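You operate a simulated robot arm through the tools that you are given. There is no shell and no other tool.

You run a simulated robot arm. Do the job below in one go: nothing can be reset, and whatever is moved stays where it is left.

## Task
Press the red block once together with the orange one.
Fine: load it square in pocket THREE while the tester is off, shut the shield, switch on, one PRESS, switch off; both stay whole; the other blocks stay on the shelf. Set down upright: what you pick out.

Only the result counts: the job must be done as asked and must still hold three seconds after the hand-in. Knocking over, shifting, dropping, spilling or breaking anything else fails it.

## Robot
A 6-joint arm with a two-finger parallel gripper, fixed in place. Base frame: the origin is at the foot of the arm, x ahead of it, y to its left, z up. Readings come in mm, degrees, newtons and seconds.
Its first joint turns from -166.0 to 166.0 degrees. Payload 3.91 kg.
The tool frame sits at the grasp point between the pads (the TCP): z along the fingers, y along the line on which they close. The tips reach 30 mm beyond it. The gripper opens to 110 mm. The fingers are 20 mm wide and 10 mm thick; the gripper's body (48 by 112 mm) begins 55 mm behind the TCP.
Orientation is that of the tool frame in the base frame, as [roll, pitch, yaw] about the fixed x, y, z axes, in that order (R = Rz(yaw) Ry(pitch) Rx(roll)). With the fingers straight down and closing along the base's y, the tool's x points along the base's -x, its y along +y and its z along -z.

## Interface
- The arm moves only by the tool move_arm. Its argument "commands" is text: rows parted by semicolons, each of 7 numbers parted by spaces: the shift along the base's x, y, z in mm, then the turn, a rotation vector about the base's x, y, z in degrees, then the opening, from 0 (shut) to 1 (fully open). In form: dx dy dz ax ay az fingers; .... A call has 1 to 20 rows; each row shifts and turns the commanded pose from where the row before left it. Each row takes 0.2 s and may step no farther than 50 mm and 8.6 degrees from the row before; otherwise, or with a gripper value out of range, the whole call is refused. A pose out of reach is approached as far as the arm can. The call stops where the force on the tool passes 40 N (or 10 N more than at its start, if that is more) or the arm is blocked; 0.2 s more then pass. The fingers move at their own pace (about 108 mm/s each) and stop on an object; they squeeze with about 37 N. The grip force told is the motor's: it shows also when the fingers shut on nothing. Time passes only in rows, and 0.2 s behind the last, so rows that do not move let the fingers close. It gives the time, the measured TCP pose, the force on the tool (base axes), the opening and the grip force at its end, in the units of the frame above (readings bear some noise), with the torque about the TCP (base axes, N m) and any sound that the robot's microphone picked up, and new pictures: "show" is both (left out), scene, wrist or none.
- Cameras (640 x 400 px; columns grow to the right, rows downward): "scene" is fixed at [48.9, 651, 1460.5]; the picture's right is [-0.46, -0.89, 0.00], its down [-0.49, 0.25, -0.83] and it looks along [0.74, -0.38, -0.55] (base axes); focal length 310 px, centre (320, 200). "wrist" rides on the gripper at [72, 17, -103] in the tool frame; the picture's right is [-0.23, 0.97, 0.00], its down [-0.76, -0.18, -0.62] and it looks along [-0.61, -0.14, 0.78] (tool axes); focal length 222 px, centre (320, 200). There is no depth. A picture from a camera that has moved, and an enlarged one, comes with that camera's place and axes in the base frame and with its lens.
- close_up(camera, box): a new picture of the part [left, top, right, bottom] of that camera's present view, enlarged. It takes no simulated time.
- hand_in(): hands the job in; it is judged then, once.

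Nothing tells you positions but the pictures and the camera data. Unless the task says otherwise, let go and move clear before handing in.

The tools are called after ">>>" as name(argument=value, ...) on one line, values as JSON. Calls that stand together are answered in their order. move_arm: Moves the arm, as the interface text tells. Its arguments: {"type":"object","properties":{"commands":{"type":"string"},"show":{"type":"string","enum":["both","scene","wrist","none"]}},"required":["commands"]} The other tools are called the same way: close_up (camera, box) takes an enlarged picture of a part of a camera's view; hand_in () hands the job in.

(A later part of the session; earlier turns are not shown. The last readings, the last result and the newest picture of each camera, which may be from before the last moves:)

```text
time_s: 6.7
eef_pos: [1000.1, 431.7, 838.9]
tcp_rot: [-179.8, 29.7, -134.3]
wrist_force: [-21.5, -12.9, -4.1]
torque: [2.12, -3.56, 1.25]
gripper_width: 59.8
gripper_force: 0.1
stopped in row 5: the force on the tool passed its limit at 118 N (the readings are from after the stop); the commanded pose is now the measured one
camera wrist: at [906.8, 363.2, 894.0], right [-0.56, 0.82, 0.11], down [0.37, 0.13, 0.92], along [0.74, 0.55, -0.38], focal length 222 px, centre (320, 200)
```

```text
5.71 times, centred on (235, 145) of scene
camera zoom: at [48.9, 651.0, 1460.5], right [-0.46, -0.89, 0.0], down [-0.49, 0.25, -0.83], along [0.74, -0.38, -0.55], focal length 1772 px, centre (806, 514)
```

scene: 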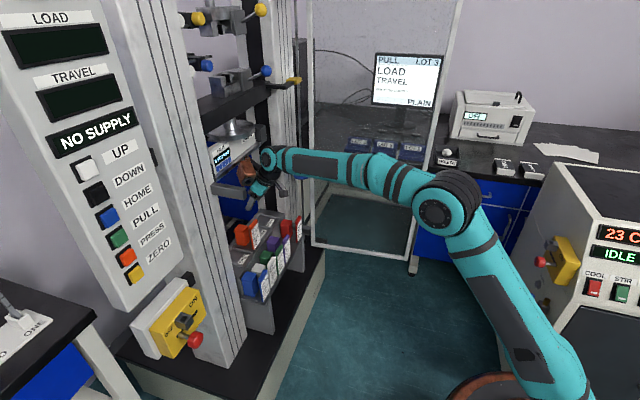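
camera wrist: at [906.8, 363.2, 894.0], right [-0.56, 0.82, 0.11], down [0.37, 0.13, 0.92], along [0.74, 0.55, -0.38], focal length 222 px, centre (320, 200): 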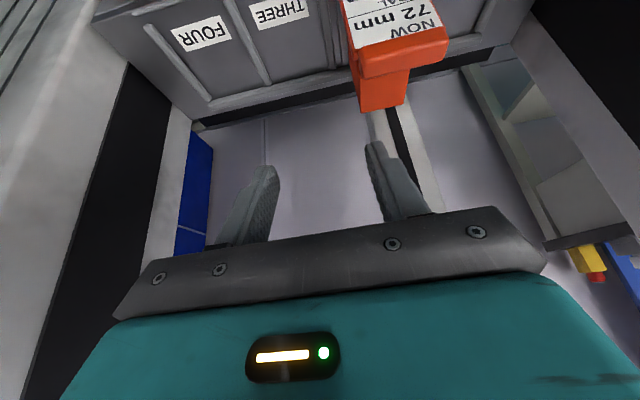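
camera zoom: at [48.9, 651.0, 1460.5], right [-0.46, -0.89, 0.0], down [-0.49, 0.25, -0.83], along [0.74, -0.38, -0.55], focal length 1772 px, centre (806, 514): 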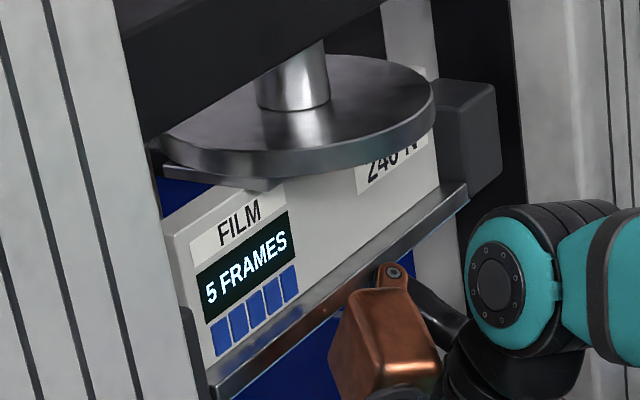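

The copper housing on the machine side of the hand bumped the press head (its bottom plate is near z≈1006), so transit over the pockets must be at TCP z≈800 or less. I'll back straight out.

>>> move_arm(commands="-14 -14 -3 0 0 0 0.545;-21 -21 -5 0 0 -0.35 0.545;-25 -25 0 0.1 -0.1 -0.35 0.545;-25 -25 0 0.1 -0.1 0 0.545")

>>> close_up(camera="scene", box=[190, 90, 330, 230])

>>> close_up(camera="scene", box=[225, 190, 310, 300])

```text
time_s: 7.7
eef_pos: [914.9, 347.5, 829.9]
tcp_rot: [-179.9, 29.9, -135.3]
wrist_force: [-0.8, 0.3, -1.2]
torque: [0.02, -0.05, 0.01]
gripper_width: 59.9
gripper_force: 0.1
camera wrist: at [821.5, 280.3, 884.3], right [-0.55, 0.83, 0.11], down [0.37, 0.12, 0.92], along [0.75, 0.54, -0.38], focal length 222 px, centre (320, 200)
```

scene: 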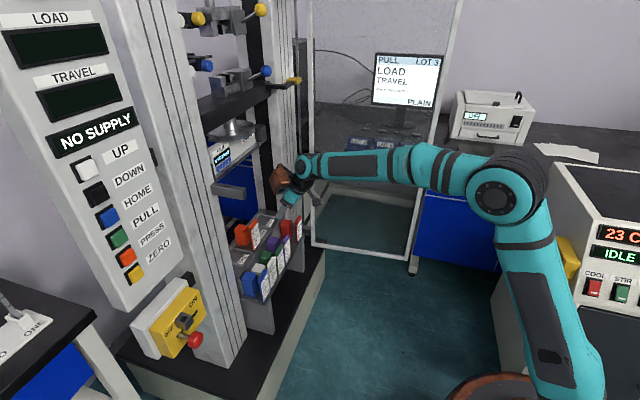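
wrist: 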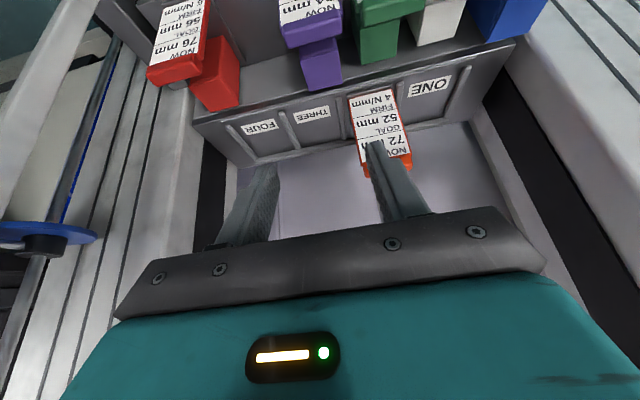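

```text
2.86 times, centred on (260, 160) of scene
camera zoom: at [48.9, 651.0, 1460.5], right [-0.46, -0.89, 0.0], down [-0.49, 0.25, -0.83], along [0.74, -0.38, -0.55], focal length 886 px, centre (491, 314)
```

zoom: 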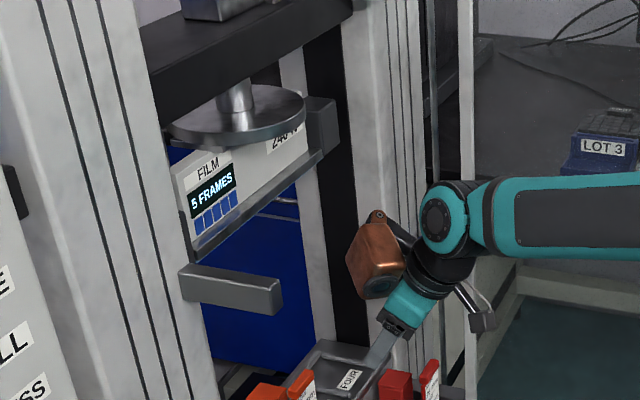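

```text
3.64 times, centred on (268, 245) of scene
camera zoom: at [48.9, 651.0, 1460.5], right [-0.46, -0.89, 0.0], down [-0.49, 0.25, -0.83], along [0.74, -0.38, -0.55], focal length 1128 px, centre (511, 36)
```

zoom: 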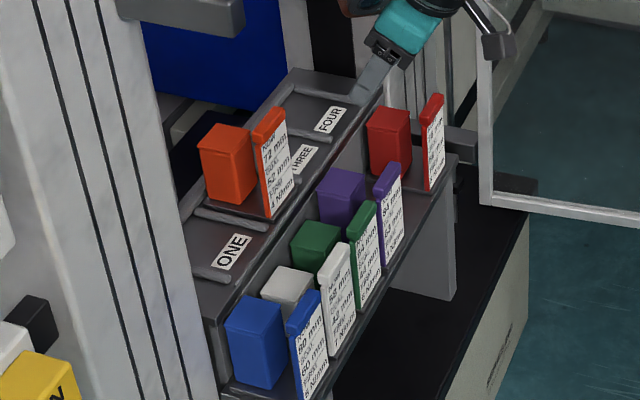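

Backed out cleanly; nothing looks displaced. Now a precise look at the red block from here.

>>> close_up(camera="wrist", box=[130, 0, 270, 120])

>>> close_up(camera="wrist", box=[0, 0, 200, 320])

>>> close_up(camera="wrist", box=[220, 80, 420, 180])

```text
3.33 times, centred on (200, 60) of wrist
camera zoom: at [821.5, 280.3, 884.3], right [-0.55, 0.83, 0.11], down [0.37, 0.12, 0.92], along [0.75, 0.54, -0.38], focal length 740 px, centre (720, 667)
```

zoom: 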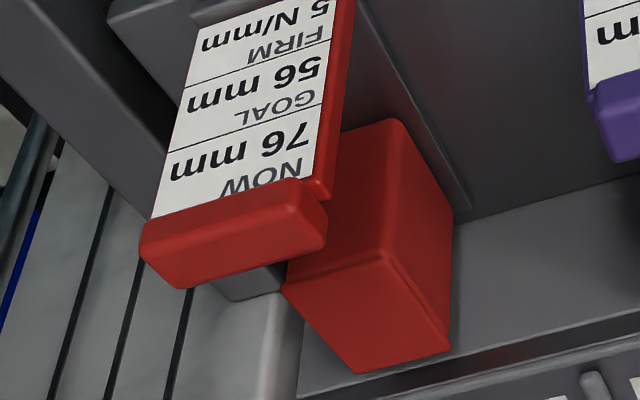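

```text
1.25 times, centred on (100, 160) of wrist
camera zoom: at [821.5, 280.3, 884.3], right [-0.55, 0.83, 0.11], down [0.37, 0.12, 0.92], along [0.75, 0.54, -0.38], focal length 278 px, centre (595, 250)
```

zoom: 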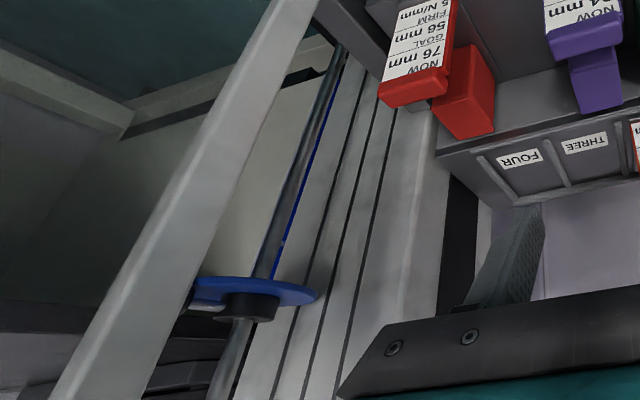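

```text
3.20 times, centred on (320, 130) of wrist
camera zoom: at [821.5, 280.3, 884.3], right [-0.55, 0.83, 0.11], down [0.37, 0.12, 0.92], along [0.75, 0.54, -0.38], focal length 711 px, centre (320, 424)
```

zoom: 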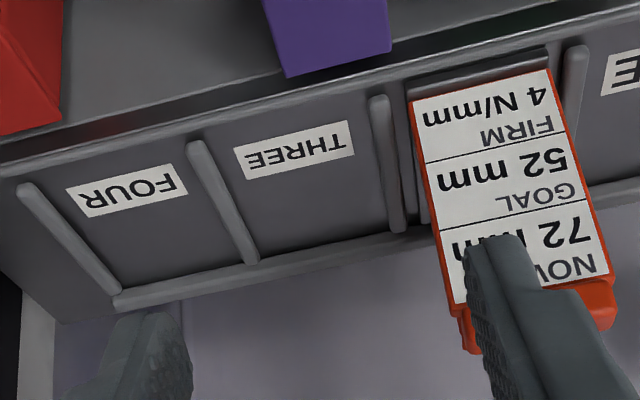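

Red's body is at n≈949, s≈518 (top z≈663, 38–40 mm square, aligned with the machine), its tag rising to z≈693. I'll ease the tilt to 25°, move in above it between the shield stile and column, and check.

>>> move_arm(commands="29.7 -7.4 -13.3 -1.153 1.153 0.1 0.545;29.7 -7.4 -13.3 -1.153 1.153 0.1 0.545;29.7 -7.4 -13.3 -1.153 1.153 0.1 0.545;9 -9 -10 0 0 0 0.545;9 -9 -10 0 0 0 0.545;9 -9 -10 0 0 0 0.545;0 0 0 0 0 0 0.545")

>>> close_up(camera="scene", box=[240, 120, 360, 260])

>>> close_up(camera="wrist", box=[220, 0, 440, 200])

```text
time_s: 9.3
eef_pos: [1030.9, 297.9, 760.8]
tcp_rot: [-179.9, 25.1, -134.9]
wrist_force: [-0.4, -0.5, -0.6]
torque: [-0.01, -0.02, 0.01]
gripper_width: 60.2
gripper_force: 0.2
camera wrist: at [941.8, 234.2, 824.5], right [-0.54, 0.83, 0.09], down [0.42, 0.18, 0.89], along [0.72, 0.52, -0.45], focal length 222 px, centre (320, 200)
```

scene: 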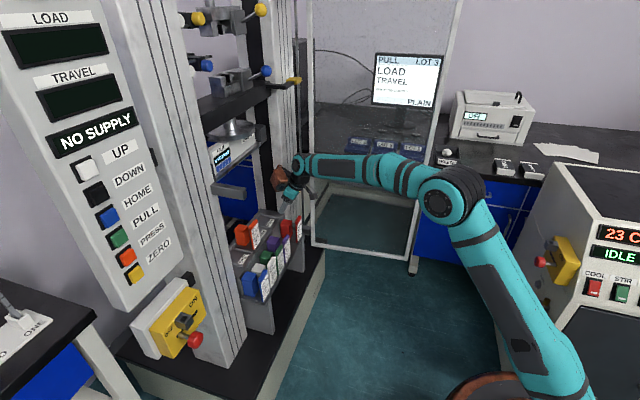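
wrist: 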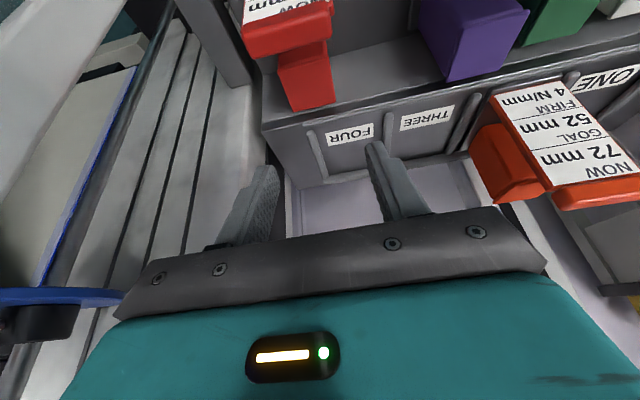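

```text
2.86 times, centred on (300, 190) of scene
camera zoom: at [48.9, 651.0, 1460.5], right [-0.46, -0.89, 0.0], down [-0.49, 0.25, -0.83], along [0.74, -0.38, -0.55], focal length 886 px, centre (377, 229)
```

zoom: 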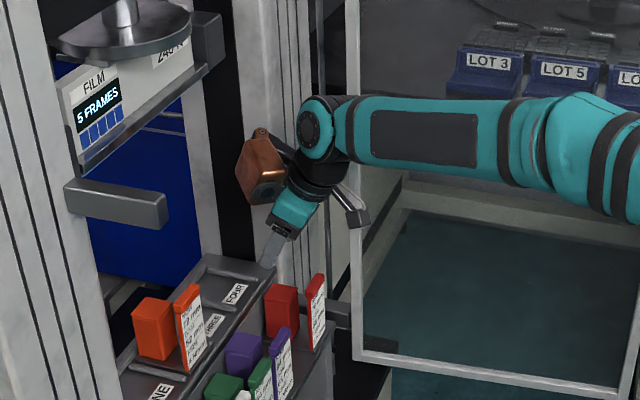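

```text
2.00 times, centred on (330, 100) of wrist
camera zoom: at [941.8, 234.2, 824.5], right [-0.54, 0.83, 0.09], down [0.42, 0.18, 0.89], along [0.72, 0.52, -0.45], focal length 444 px, centre (300, 400)
```

zoom: 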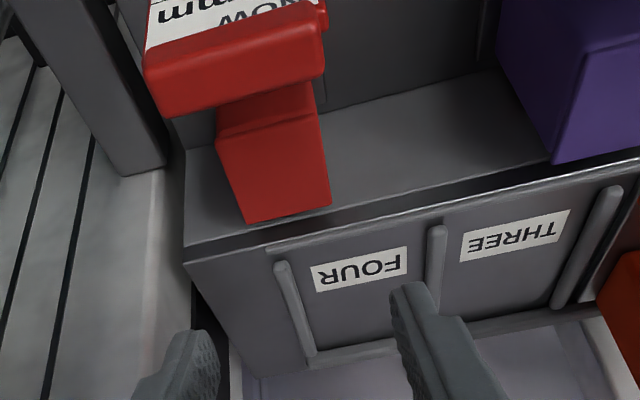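

Aligned over red (hand at n=939.6, s=518.3, body centre s≈518.4). I'll descend slowly straight down to z≈664.

>>> move_arm(commands="0 0 -16 0 0 0 0.545;0 0 -16 0 0 0 0.545;0 0 -16 0 0 0 0.545;0 0 -16 0 0 0 0.545;0 0 -14 0 0 0 0.545;0 0 -10 0 0 0 0.545;0 0 -8 0 0 0 0.545;0 0 0 0 0 0 0.545")

>>> close_up(camera="scene", box=[250, 140, 350, 250])

>>> close_up(camera="wrist", box=[200, 80, 440, 280])

```text
time_s: 11.1
eef_pos: [1032.0, 298.8, 664.0]
tcp_rot: [-179.8, 25.1, -134.9]
wrist_force: [-0.1, -1.2, -0.8]
torque: [-0.02, 0.02, 0.01]
gripper_width: 60.2
gripper_force: 0.0
camera wrist: at [941.5, 233.8, 727.7], right [-0.54, 0.83, 0.09], down [0.42, 0.18, 0.89], along [0.72, 0.52, -0.45], focal length 222 px, centre (320, 200)
```

scene: 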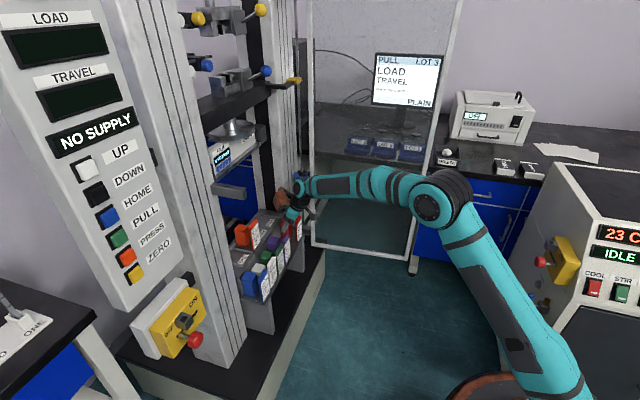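
wrist: 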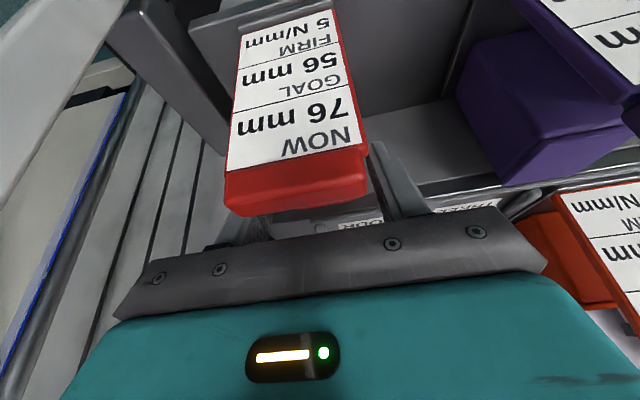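

```text
3.64 times, centred on (300, 195) of scene
camera zoom: at [48.9, 651.0, 1460.5], right [-0.46, -0.89, 0.0], down [-0.49, 0.25, -0.83], along [0.74, -0.38, -0.55], focal length 1128 px, centre (393, 218)
```

zoom: 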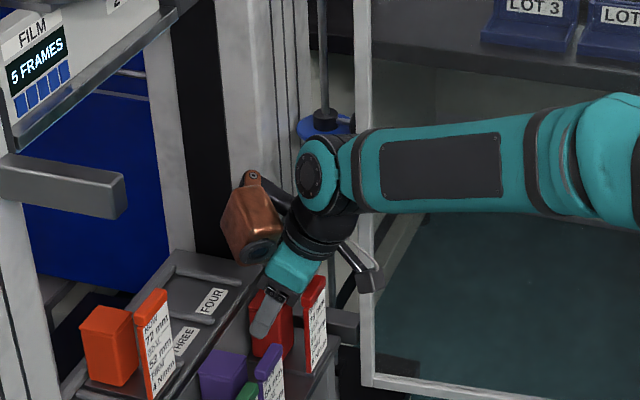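

```text
2.00 times, centred on (320, 180) of wrist
camera zoom: at [941.5, 233.8, 727.7], right [-0.54, 0.83, 0.09], down [0.42, 0.18, 0.89], along [0.72, 0.52, -0.45], focal length 444 px, centre (320, 240)
```

zoom: 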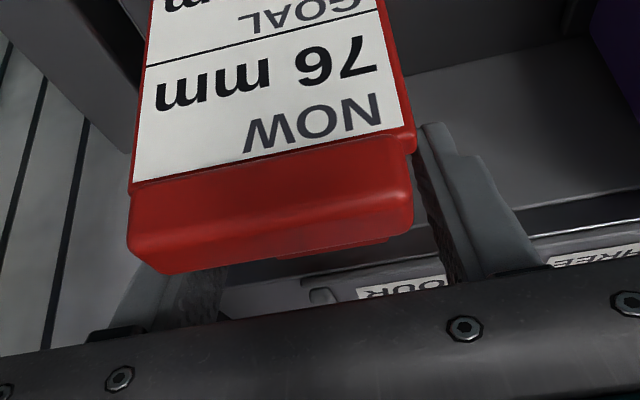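

The fingers straddle the red body with the tag clear under the hand. Closing the grip now.

>>> move_arm(commands="0 0 0 0 0 0 0.25;0 0 0 0 0 0 0.25;0 0 0 0 0 0 0.25")

>>> close_up(camera="scene", box=[270, 190, 320, 250])

```text
time_s: 11.9
eef_pos: [1031.7, 298.8, 664.2]
tcp_rot: [-179.9, 25.0, -134.9]
wrist_force: [-1.4, -0.7, 0.1]
torque: [0.01, 0.01, 0.06]
gripper_width: 38.0
gripper_force: 36.8
camera wrist: at [941.6, 233.7, 727.8], right [-0.54, 0.83, 0.09], down [0.42, 0.18, 0.89], along [0.72, 0.52, -0.45], focal length 222 px, centre (320, 200)
```

scene: 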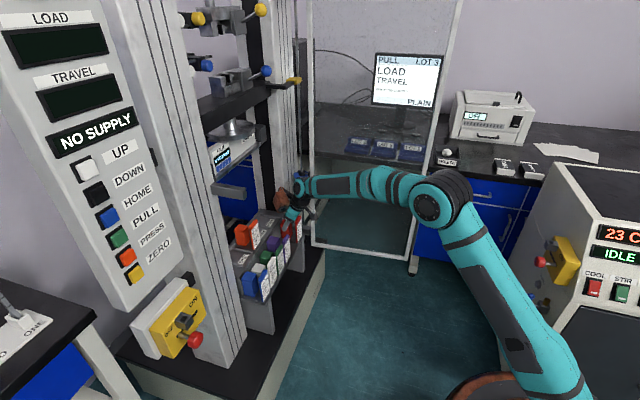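
wrist: 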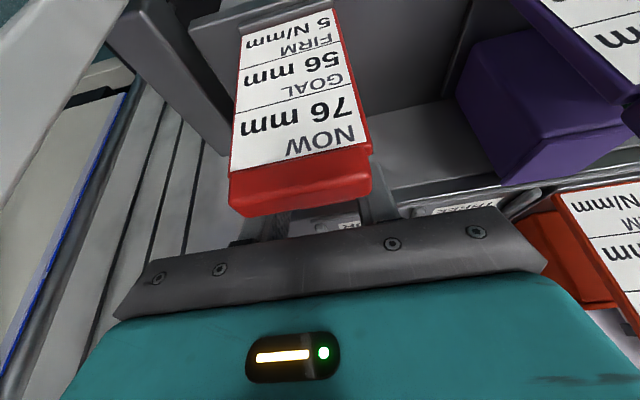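

```text
6.67 times, centred on (295, 220) of scene
camera zoom: at [48.9, 651.0, 1460.5], right [-0.46, -0.89, 0.0], down [-0.49, 0.25, -0.83], along [0.74, -0.38, -0.55], focal length 2067 px, centre (487, 67)
```

zoom: 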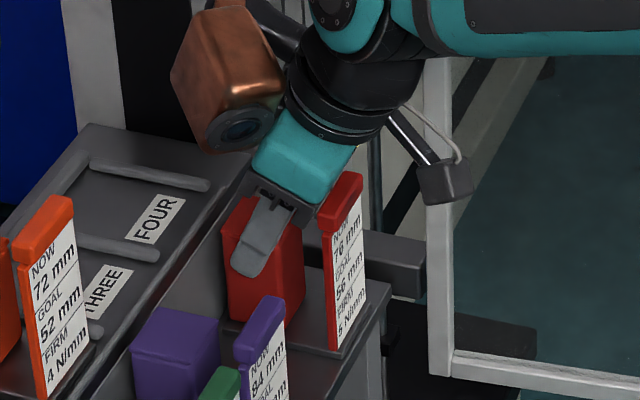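

Gripped: width 38 mm at 37 N. I'll lift straight up slowly to about z=800, then check how the block hangs.

>>> move_arm(commands="0 0 5 0 0 0 0.25;0 0 10 0 0 0 0.25;0 0 15 0 0 0 0.25;0 0 20 0 0 0 0.25;0 0 20 0 0 0 0.25;0 0 20 0 0 0 0.25;0 0 20 0 0 0 0.25;0 0 16 0 0 0 0.25;0 0 10 0 0 0 0.25;0 0 0 0 0 0 0.25")

>>> close_up(camera="scene", box=[250, 120, 350, 250])

```text
time_s: 14.1
eef_pos: [1033.1, 298.5, 800.5]
tcp_rot: [-179.9, 25.0, -134.9]
wrist_force: [0.3, 0.2, -0.8]
torque: [0.01, -0.06, -0.02]
gripper_width: 38.2
gripper_force: 36.5
camera wrist: at [943.1, 234.2, 863.6], right [-0.54, 0.83, 0.09], down [0.43, 0.18, 0.89], along [0.72, 0.52, -0.45], focal length 222 px, centre (320, 200)
```

scene: 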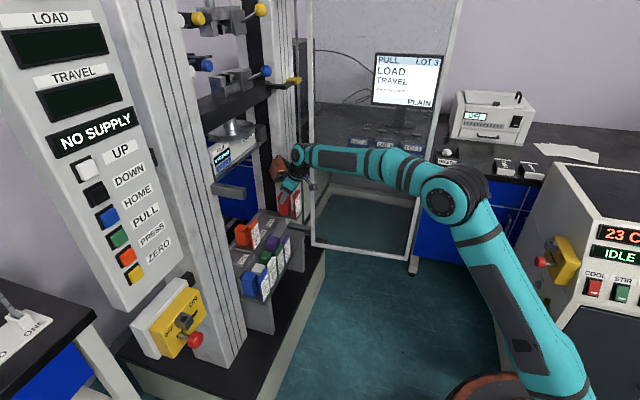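
wrist: 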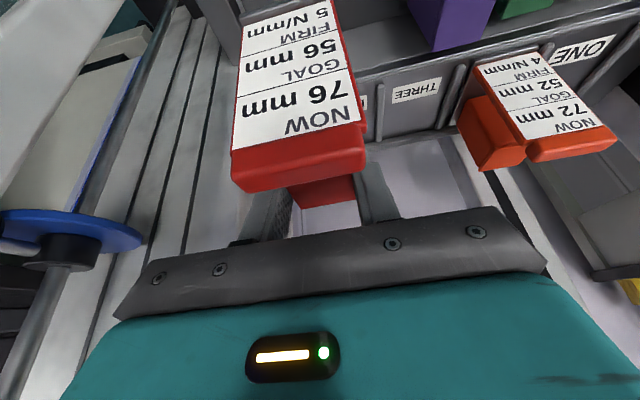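

```text
3.08 times, centred on (300, 185) of scene
camera zoom: at [48.9, 651.0, 1460.5], right [-0.46, -0.89, 0.0], down [-0.49, 0.25, -0.83], along [0.74, -0.38, -0.55], focal length 954 px, centre (382, 246)
```

zoom: 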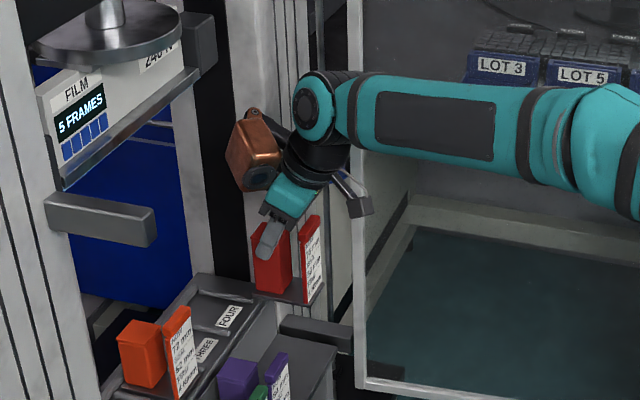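

Block lifted, but the tag appears to have shifted slightly relative to the hand. I'll zoom in to check whether it pitched.

>>> close_up(camera="scene", box=[272, 175, 312, 225])

>>> close_up(camera="wrist", box=[220, 0, 400, 220])

```text
8.00 times, centred on (292, 200) of scene
camera zoom: at [48.9, 651.0, 1460.5], right [-0.46, -0.89, 0.0], down [-0.49, 0.25, -0.83], along [0.74, -0.38, -0.55], focal length 2480 px, centre (544, 200)
```

zoom: 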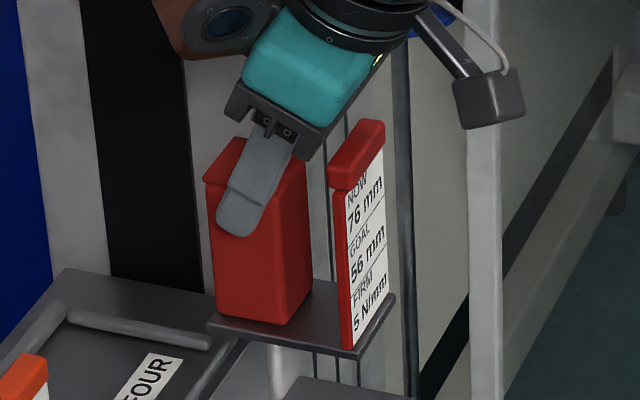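

```text
1.82 times, centred on (310, 110) of wrist
camera zoom: at [943.1, 234.2, 863.6], right [-0.54, 0.83, 0.09], down [0.43, 0.18, 0.89], along [0.72, 0.52, -0.45], focal length 404 px, centre (338, 364)
```

zoom: 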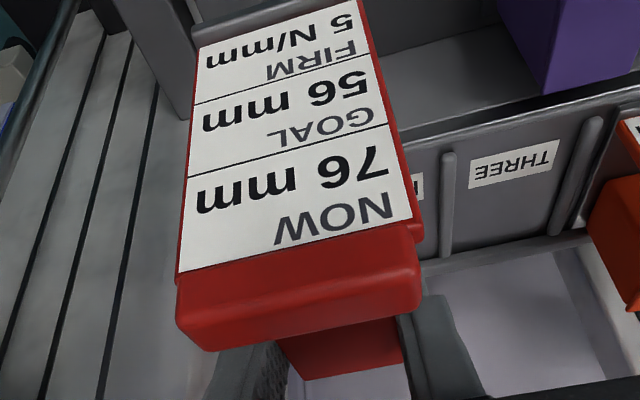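

I need to be sure whether the block pitched; zooming further.

>>> close_up(camera="scene", box=[280, 185, 302, 222])

>>> close_up(camera="scene", box=[232, 210, 300, 265])

```text
10.81 times, centred on (291, 204) of scene
camera zoom: at [48.9, 651.0, 1460.5], right [-0.46, -0.89, 0.0], down [-0.49, 0.25, -0.83], along [0.74, -0.38, -0.55], focal length 3352 px, centre (634, 162)
```

zoom: 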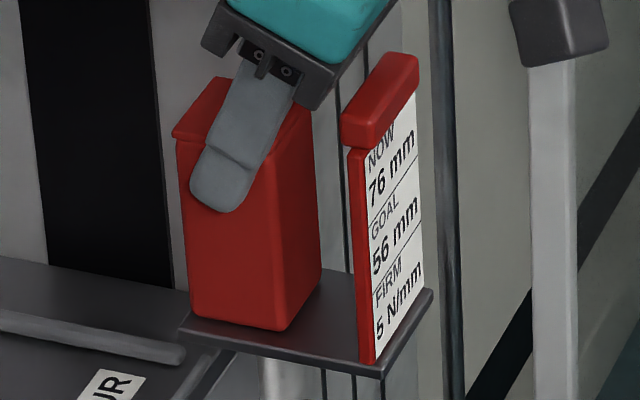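

```text
7.27 times, centred on (266, 238) of scene
camera zoom: at [48.9, 651.0, 1460.5], right [-0.46, -0.89, 0.0], down [-0.49, 0.25, -0.83], along [0.74, -0.38, -0.55], focal length 2255 px, centre (713, -73)
```

zoom: 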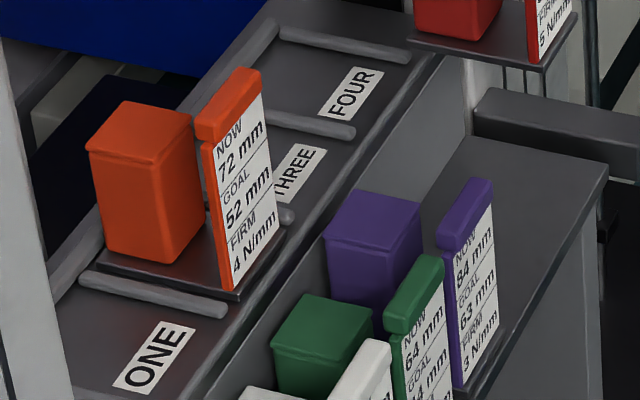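

The block hangs level; its body top hasn't slipped in the pads (though the carrier hangs a few mm lower). I'll move gently left over pocket THREE's lane, staying above the purple tag.

>>> move_arm(commands="-8 8 2 0 0 0 0.25;-14 14 2 0 0 0 0.25;-16 16 1 0 0 0 0.25;-16 16 0 0 0 0 0.25;-12 12 0 0 0 0 0.25;-6.8 6.8 0 0 0 0 0.25;0 0 0 0 0 0 0.25")

>>> close_up(camera="scene", box=[210, 110, 330, 260])

>>> close_up(camera="wrist", box=[200, 0, 440, 220])

```text
time_s: 15.7
eef_pos: [958.3, 371.3, 805.3]
tcp_rot: [-179.8, 25.2, -134.9]
wrist_force: [0.0, 0.5, -2.2]
torque: [0.03, -0.03, -0.03]
gripper_width: 38.1
gripper_force: 37.4
camera wrist: at [868.9, 306.5, 869.2], right [-0.54, 0.83, 0.09], down [0.42, 0.18, 0.89], along [0.72, 0.52, -0.45], focal length 222 px, centre (320, 200)
```

scene: 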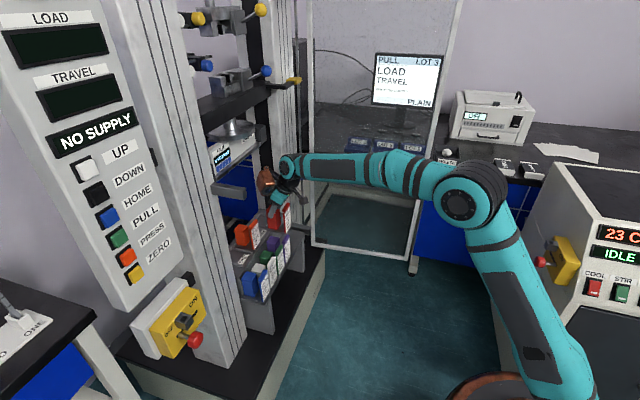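
wrist: 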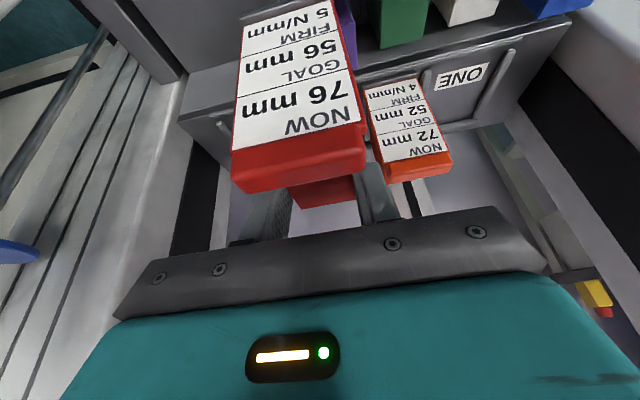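

```text
2.67 times, centred on (270, 185) of scene
camera zoom: at [48.9, 651.0, 1460.5], right [-0.46, -0.89, 0.0], down [-0.49, 0.25, -0.83], along [0.74, -0.38, -0.55], focal length 827 px, centre (453, 240)
```

zoom: 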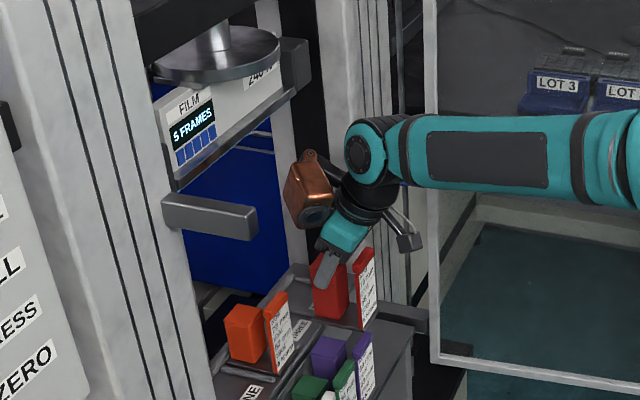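

```text
1.82 times, centred on (320, 110) of wrist
camera zoom: at [868.9, 306.5, 869.2], right [-0.54, 0.83, 0.09], down [0.42, 0.18, 0.89], along [0.72, 0.52, -0.45], focal length 404 px, centre (320, 364)
```

zoom: 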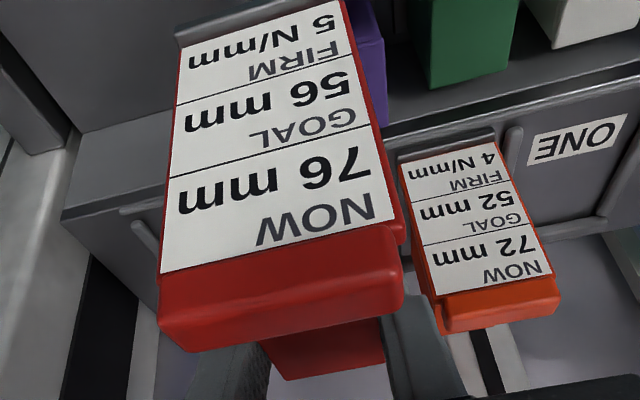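

Stable. Now moving inward over pocket THREE at this height.

>>> move_arm(commands="6 6 0 0 0 0 0.25;12 12 0 0 0 0 0.25;14 14 0 0 0 0 0.25;14 14 -2 0 0 0 0.25;12 12 -2 0 0 0 0.25;8 8 -1 0 0 0 0.25;2.5 2.5 0 0 0 0 0.25;0 0 0 0 0 0 0.25")

>>> close_up(camera="scene", box=[210, 110, 310, 260])

>>> close_up(camera="wrist", box=[200, 0, 440, 220])

>>> close_up(camera="scene", box=[240, 190, 290, 250])

```text
time_s: 17.5
eef_pos: [1028.2, 440.7, 800.2]
tcp_rot: [-179.7, 25.0, -134.9]
wrist_force: [0.3, 0.0, -0.9]
torque: [0.02, 0.01, 0.03]
gripper_width: 38.0
gripper_force: 37.1
camera wrist: at [937.5, 375.8, 863.1], right [-0.54, 0.83, 0.09], down [0.43, 0.18, 0.89], along [0.72, 0.52, -0.45], focal length 222 px, centre (320, 200)
```

scene: 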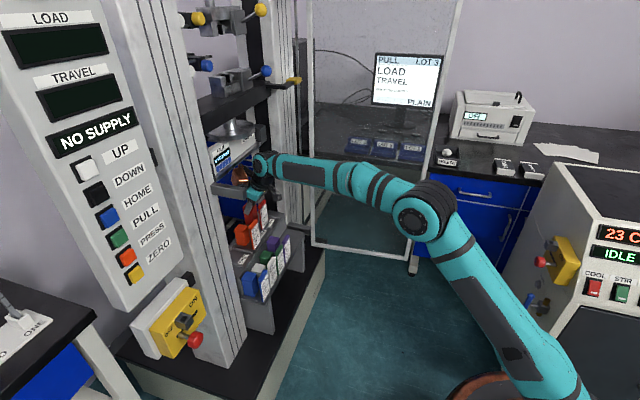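
wrist: 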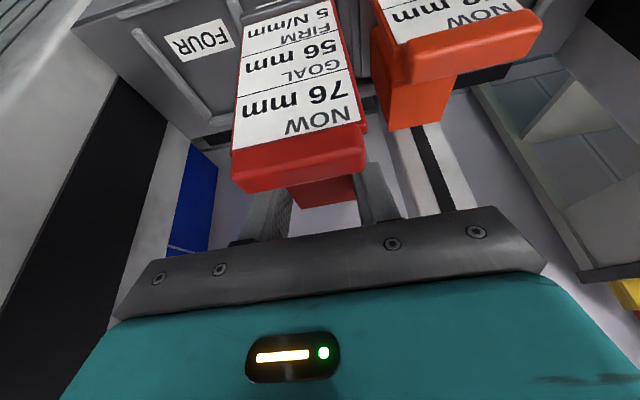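

```text
2.67 times, centred on (260, 185) of scene
camera zoom: at [48.9, 651.0, 1460.5], right [-0.46, -0.89, 0.0], down [-0.49, 0.25, -0.83], along [0.74, -0.38, -0.55], focal length 827 px, centre (480, 240)
```

zoom: 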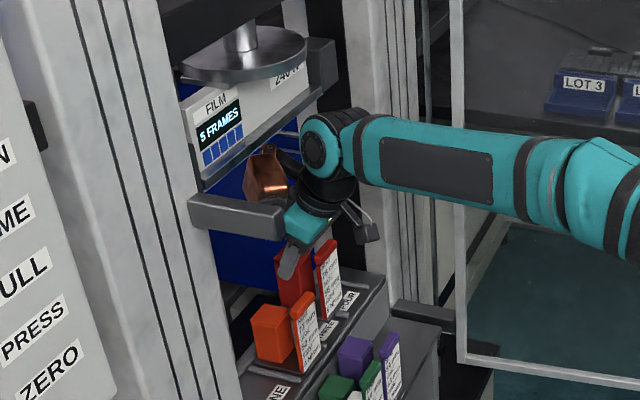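

```text
1.82 times, centred on (320, 110) of wrist
camera zoom: at [937.5, 375.8, 863.1], right [-0.54, 0.83, 0.09], down [0.43, 0.18, 0.89], along [0.72, 0.52, -0.45], focal length 404 px, centre (320, 364)
```

zoom: 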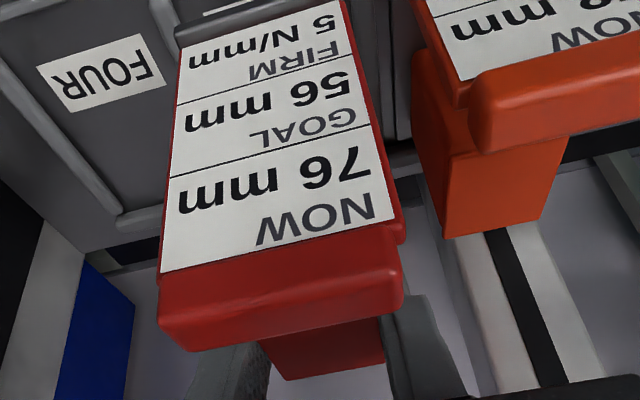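

```text
6.67 times, centred on (265, 220) of scene
camera zoom: at [48.9, 651.0, 1460.5], right [-0.46, -0.89, 0.0], down [-0.49, 0.25, -0.83], along [0.74, -0.38, -0.55], focal length 2067 px, centre (687, 67)
```

zoom: 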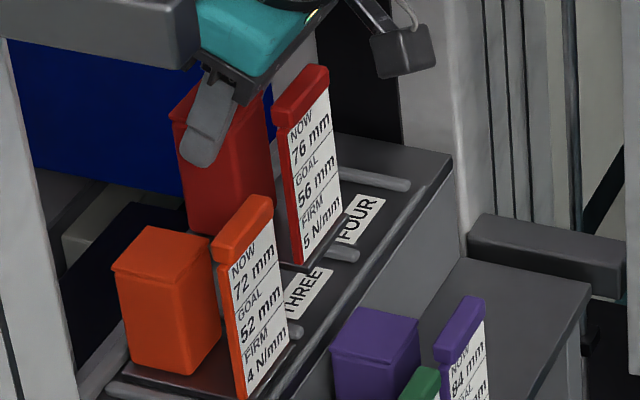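

Positioned at n≈1038.7, s≈415.4 — matching orange's placement one pocket over. Lowering slowly toward the deck.

>>> move_arm(commands="0 0 -8 0 0 0 0.25;0 0 -8 0 0 0 0.25;0 0 -7 0 0 0 0.25;0 0 -5 0 0 0 0.25;0 0 -4 0 0 0 0.25;0 0 -2 0 0 0 0.25;0 0 0 0 0 0 0.25")

>>> close_up(camera="scene", box=[240, 190, 290, 250])

>>> close_up(camera="wrist", box=[200, 0, 440, 220])

```text
time_s: 19.1
eef_pos: [1027.2, 439.2, 767.1]
tcp_rot: [-179.9, 25.0, -134.9]
wrist_force: [1.0, 1.1, -1.7]
torque: [0.03, -0.04, 0.0]
gripper_width: 37.9
gripper_force: 36.3
camera wrist: at [937.7, 375.4, 829.5], right [-0.54, 0.83, 0.09], down [0.43, 0.18, 0.89], along [0.72, 0.52, -0.45], focal length 222 px, centre (320, 200)
```

scene: 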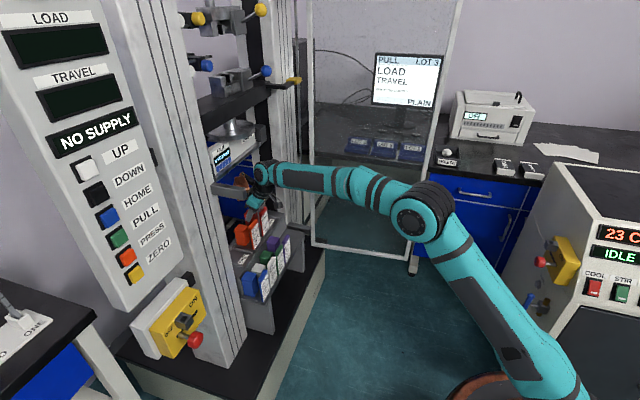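
wrist: 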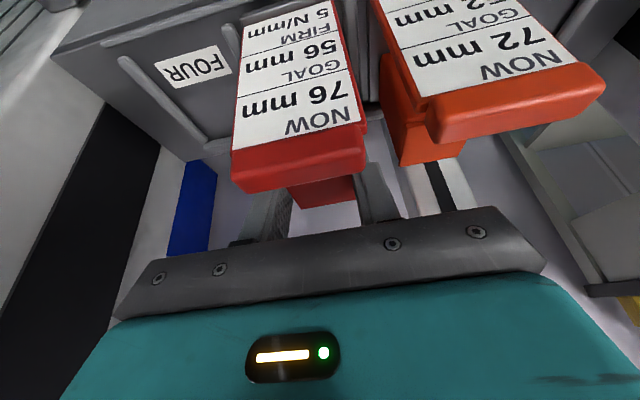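

```text
6.67 times, centred on (265, 220) of scene
camera zoom: at [48.9, 651.0, 1460.5], right [-0.46, -0.89, 0.0], down [-0.49, 0.25, -0.83], along [0.74, -0.38, -0.55], focal length 2067 px, centre (687, 67)
```

zoom: 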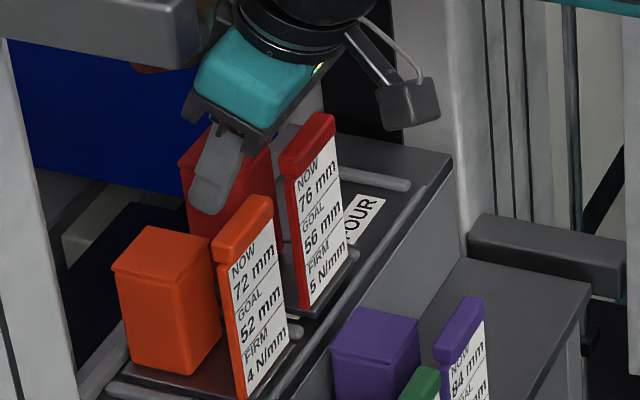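

```text
1.82 times, centred on (320, 110) of wrist
camera zoom: at [937.7, 375.4, 829.5], right [-0.54, 0.83, 0.09], down [0.43, 0.18, 0.89], along [0.72, 0.52, -0.45], focal length 404 px, centre (320, 364)
```

zoom: 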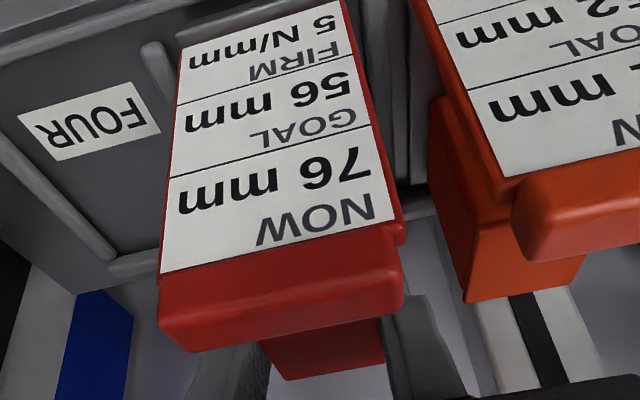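

Remaining gap is about 5 mm; alignment with the orange tag and pocket ribs looks good. I'll nudge +1 mm right and lower in fine steps, watching force.

>>> move_arm(commands="0.7 -0.7 -2 0 0 0 0.25;0 0 -2 0 0 0 0.25;0 0 -2 0 0 0 0.25;0 0 -1 0 0 0 0.25;0 0 0 0 0 0 0.25", show="wrist")

>>> close_up(camera="scene", box=[240, 190, 290, 250])

```text
time_s: 20.3
eef_pos: [1029.3, 439.8, 759.1]
tcp_rot: [-179.7, 25.2, -134.9]
wrist_force: [0.8, 0.2, -1.4]
torque: [0.02, 0.01, 0.01]
gripper_width: 38.2
gripper_force: 37.3
camera wrist: at [938.2, 375.2, 822.7], right [-0.54, 0.83, 0.09], down [0.43, 0.18, 0.89], along [0.72, 0.52, -0.45], focal length 222 px, centre (320, 200)
```

wrist: 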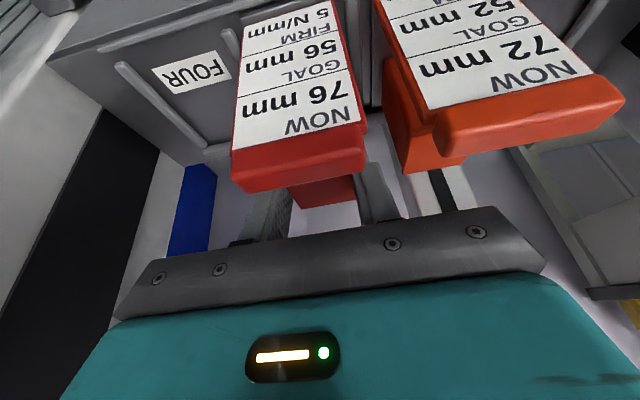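

```text
6.67 times, centred on (265, 220) of scene
camera zoom: at [48.9, 651.0, 1460.5], right [-0.46, -0.89, 0.0], down [-0.49, 0.25, -0.83], along [0.74, -0.38, -0.55], focal length 2067 px, centre (687, 67)
```

zoom: 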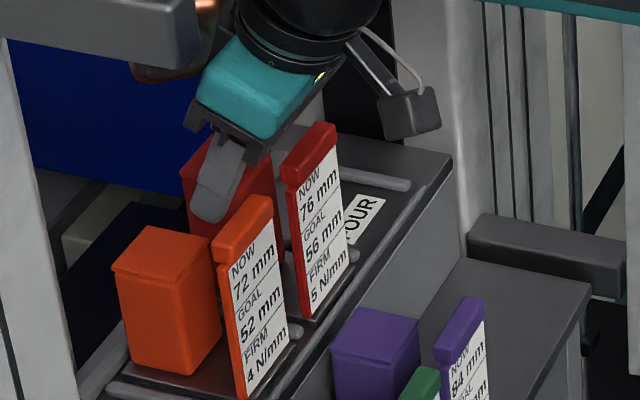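

Very near contact. Continuing down in small steps.

>>> move_arm(commands="0 0 -1.5 0 0 0 0.25;0 0 -1.5 0 0 0 0.25;0 0 0 0 0 0 0.25", show="wrist")

>>> close_up(camera="wrist", box=[200, 0, 440, 220])

>>> close_up(camera="scene", box=[255, 200, 285, 250])

```text
time_s: 21.1
eef_pos: [1027.6, 439.2, 757.6]
tcp_rot: [-179.8, 25.0, -134.9]
wrist_force: [-0.3, -0.3, -1.1]
torque: [0.02, -0.03, 0.0]
gripper_width: 38.2
gripper_force: 36.3
camera wrist: at [938.2, 375.1, 820.2], right [-0.54, 0.83, 0.09], down [0.42, 0.18, 0.89], along [0.72, 0.52, -0.45], focal length 222 px, centre (320, 200)
```

wrist: 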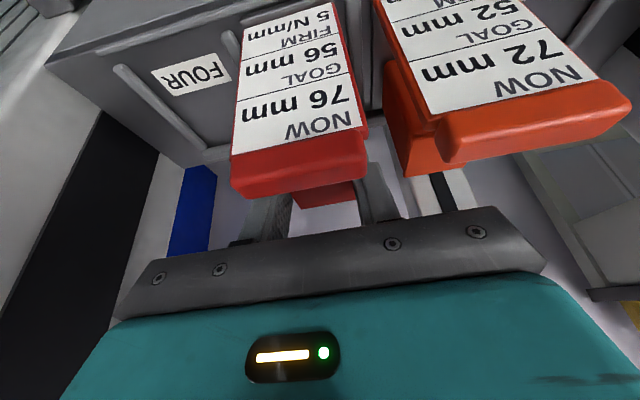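

```text
1.82 times, centred on (320, 110) of wrist
camera zoom: at [938.2, 375.1, 820.2], right [-0.54, 0.83, 0.09], down [0.42, 0.18, 0.89], along [0.72, 0.52, -0.45], focal length 404 px, centre (320, 364)
```

zoom: 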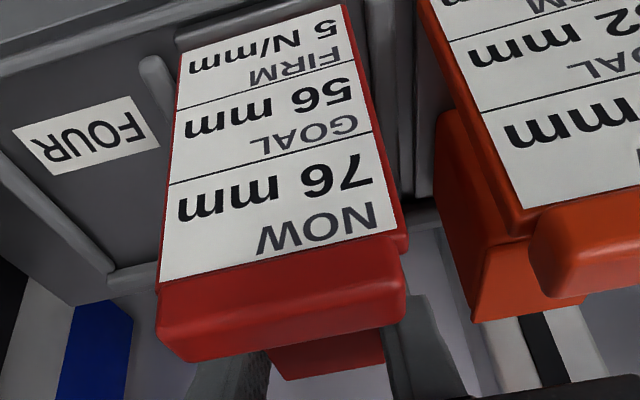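

```text
8.00 times, centred on (270, 225) of scene
camera zoom: at [48.9, 651.0, 1460.5], right [-0.46, -0.89, 0.0], down [-0.49, 0.25, -0.83], along [0.74, -0.38, -0.55], focal length 2480 px, centre (720, 0)
```

zoom: 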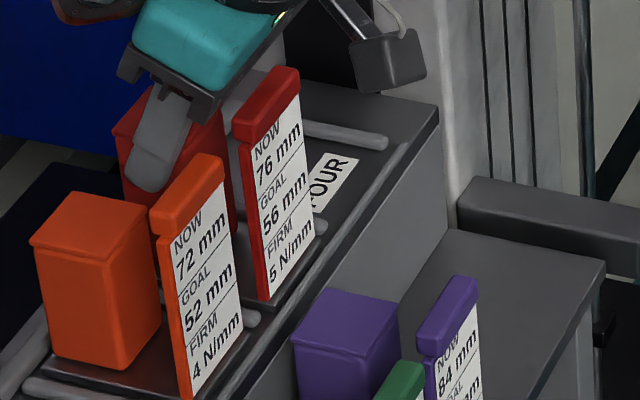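

The carrier has touched the deck (the tag now moves relative to the hand). I'll lower a little more until the body regains its natural height.

>>> move_arm(commands="0 0 -1.5 0 0 0 0.25;0 0 -1.5 0 0 0 0.25;0 0 0 0 0 0 0.25", show="none")

>>> close_up(camera="wrist", box=[200, 0, 440, 220])

```text
time_s: 21.9
eef_pos: [1028.1, 439.3, 753.1]
tcp_rot: [-179.8, 25.1, -134.9]
wrist_force: [0.5, 0.1, -0.2]
torque: [0.05, -0.01, -0.02]
gripper_width: 38.0
gripper_force: 37.2
```

```text
1.82 times, centred on (320, 110) of wrist
camera zoom: at [938.0, 375.2, 817.0], right [-0.54, 0.83, 0.09], down [0.42, 0.18, 0.89], along [0.72, 0.52, -0.45], focal length 404 px, centre (320, 364)
```

zoom: 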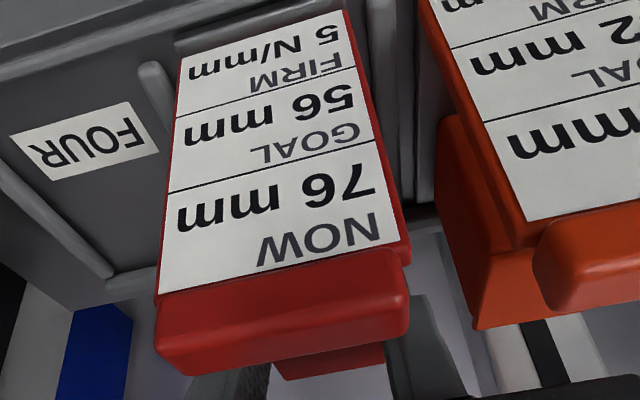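

Roughly 3–4 mm more to regain the original height. Lowering by 3 mm in 1 mm steps.

>>> move_arm(commands="0 0 -1 0 0 0 0.25;0 0 -1 0 0 0 0.25;0 0 -1 0 0 0 0.25;0 0 0 0 0 0 0.25", show="none")

>>> close_up(camera="wrist", box=[200, 0, 440, 220])

>>> close_up(camera="scene", box=[245, 195, 285, 250])

```text
time_s: 22.9
eef_pos: [1028.4, 439.8, 749.9]
tcp_rot: [-179.8, 25.0, -134.9]
wrist_force: [0.3, 0.8, 0.5]
torque: [0.03, 0.05, -0.04]
gripper_width: 37.9
gripper_force: 37.0
```

```text
1.82 times, centred on (320, 110) of wrist
camera zoom: at [938.3, 374.9, 813.7], right [-0.54, 0.83, 0.09], down [0.42, 0.18, 0.89], along [0.72, 0.52, -0.45], focal length 404 px, centre (320, 364)
```

zoom: 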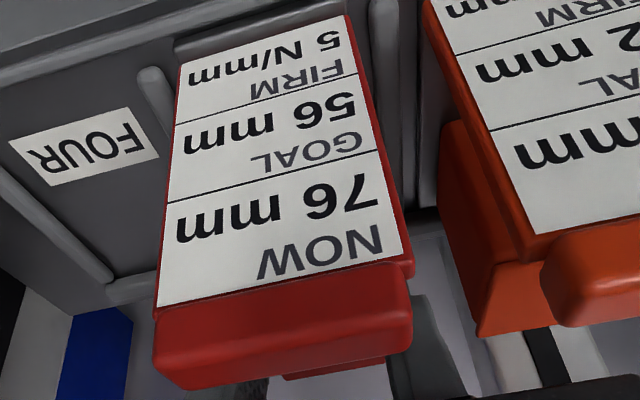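

```text
7.27 times, centred on (265, 222) of scene
camera zoom: at [48.9, 651.0, 1460.5], right [-0.46, -0.89, 0.0], down [-0.49, 0.25, -0.83], along [0.74, -0.38, -0.55], focal length 2255 px, centre (720, 36)
```

zoom: 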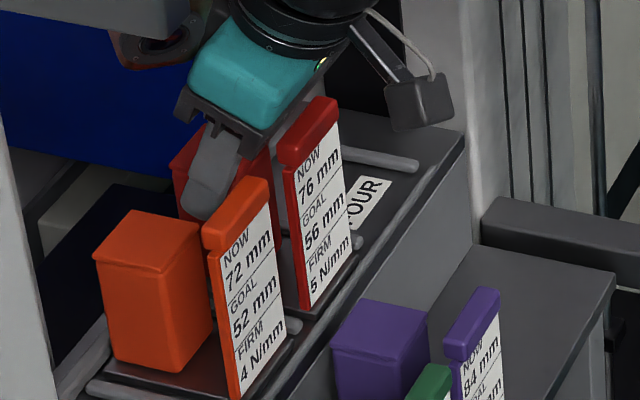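

Nearly at natural height. One more mm, then open the fingers to 60 mm.

>>> move_arm(commands="0 0 -0.8 0 0 0 0.25;0 0 0 0 0 0 0.25;0 0 0 0 0 0 0.4;0 0 0 0 0 0 0.5;0 0 0 0 0 0 0.53;0 0 0 0 0 0 0.53", show="wrist")

>>> close_up(camera="wrist", box=[200, 0, 440, 220])

>>> close_up(camera="scene", box=[245, 195, 285, 250])

```text
time_s: 24.3
eef_pos: [1028.5, 438.2, 750.0]
tcp_rot: [-179.7, 25.1, -134.9]
wrist_force: [-0.5, -0.2, -0.3]
torque: [-0.03, 0.0, 0.02]
gripper_width: 58.3
gripper_force: 0.0
camera wrist: at [938.3, 374.4, 813.4], right [-0.54, 0.83, 0.09], down [0.42, 0.18, 0.89], along [0.72, 0.52, -0.45], focal length 222 px, centre (320, 200)
```

wrist: 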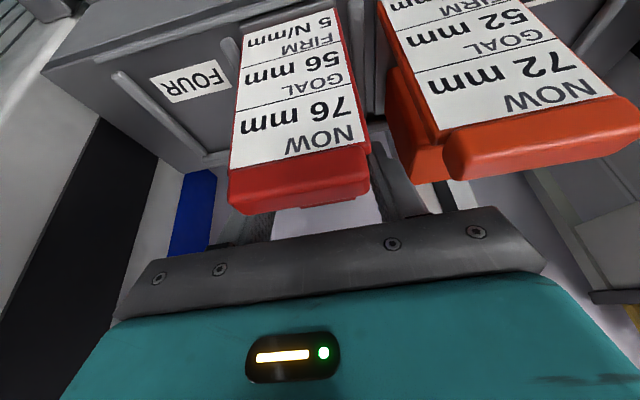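

```text
1.82 times, centred on (320, 110) of wrist
camera zoom: at [938.3, 374.4, 813.4], right [-0.54, 0.83, 0.09], down [0.42, 0.18, 0.89], along [0.72, 0.52, -0.45], focal length 404 px, centre (320, 364)
```

zoom: 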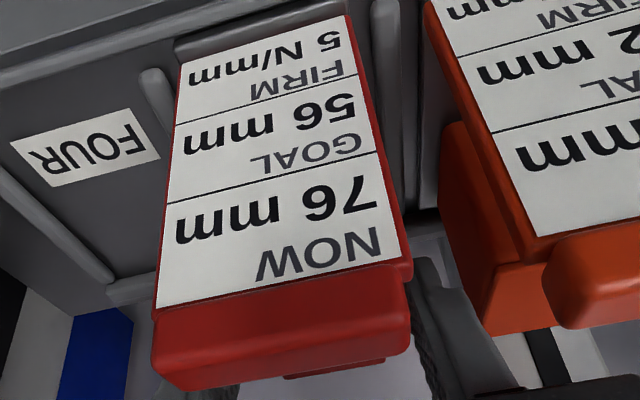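

```text
7.27 times, centred on (265, 222) of scene
camera zoom: at [48.9, 651.0, 1460.5], right [-0.46, -0.89, 0.0], down [-0.49, 0.25, -0.83], along [0.74, -0.38, -0.55], focal length 2255 px, centre (720, 36)
```

zoom: 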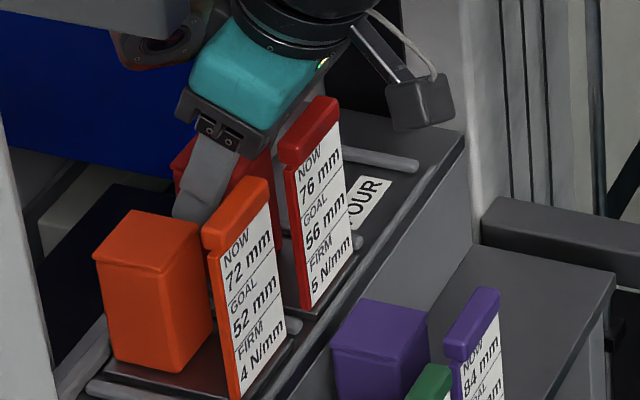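

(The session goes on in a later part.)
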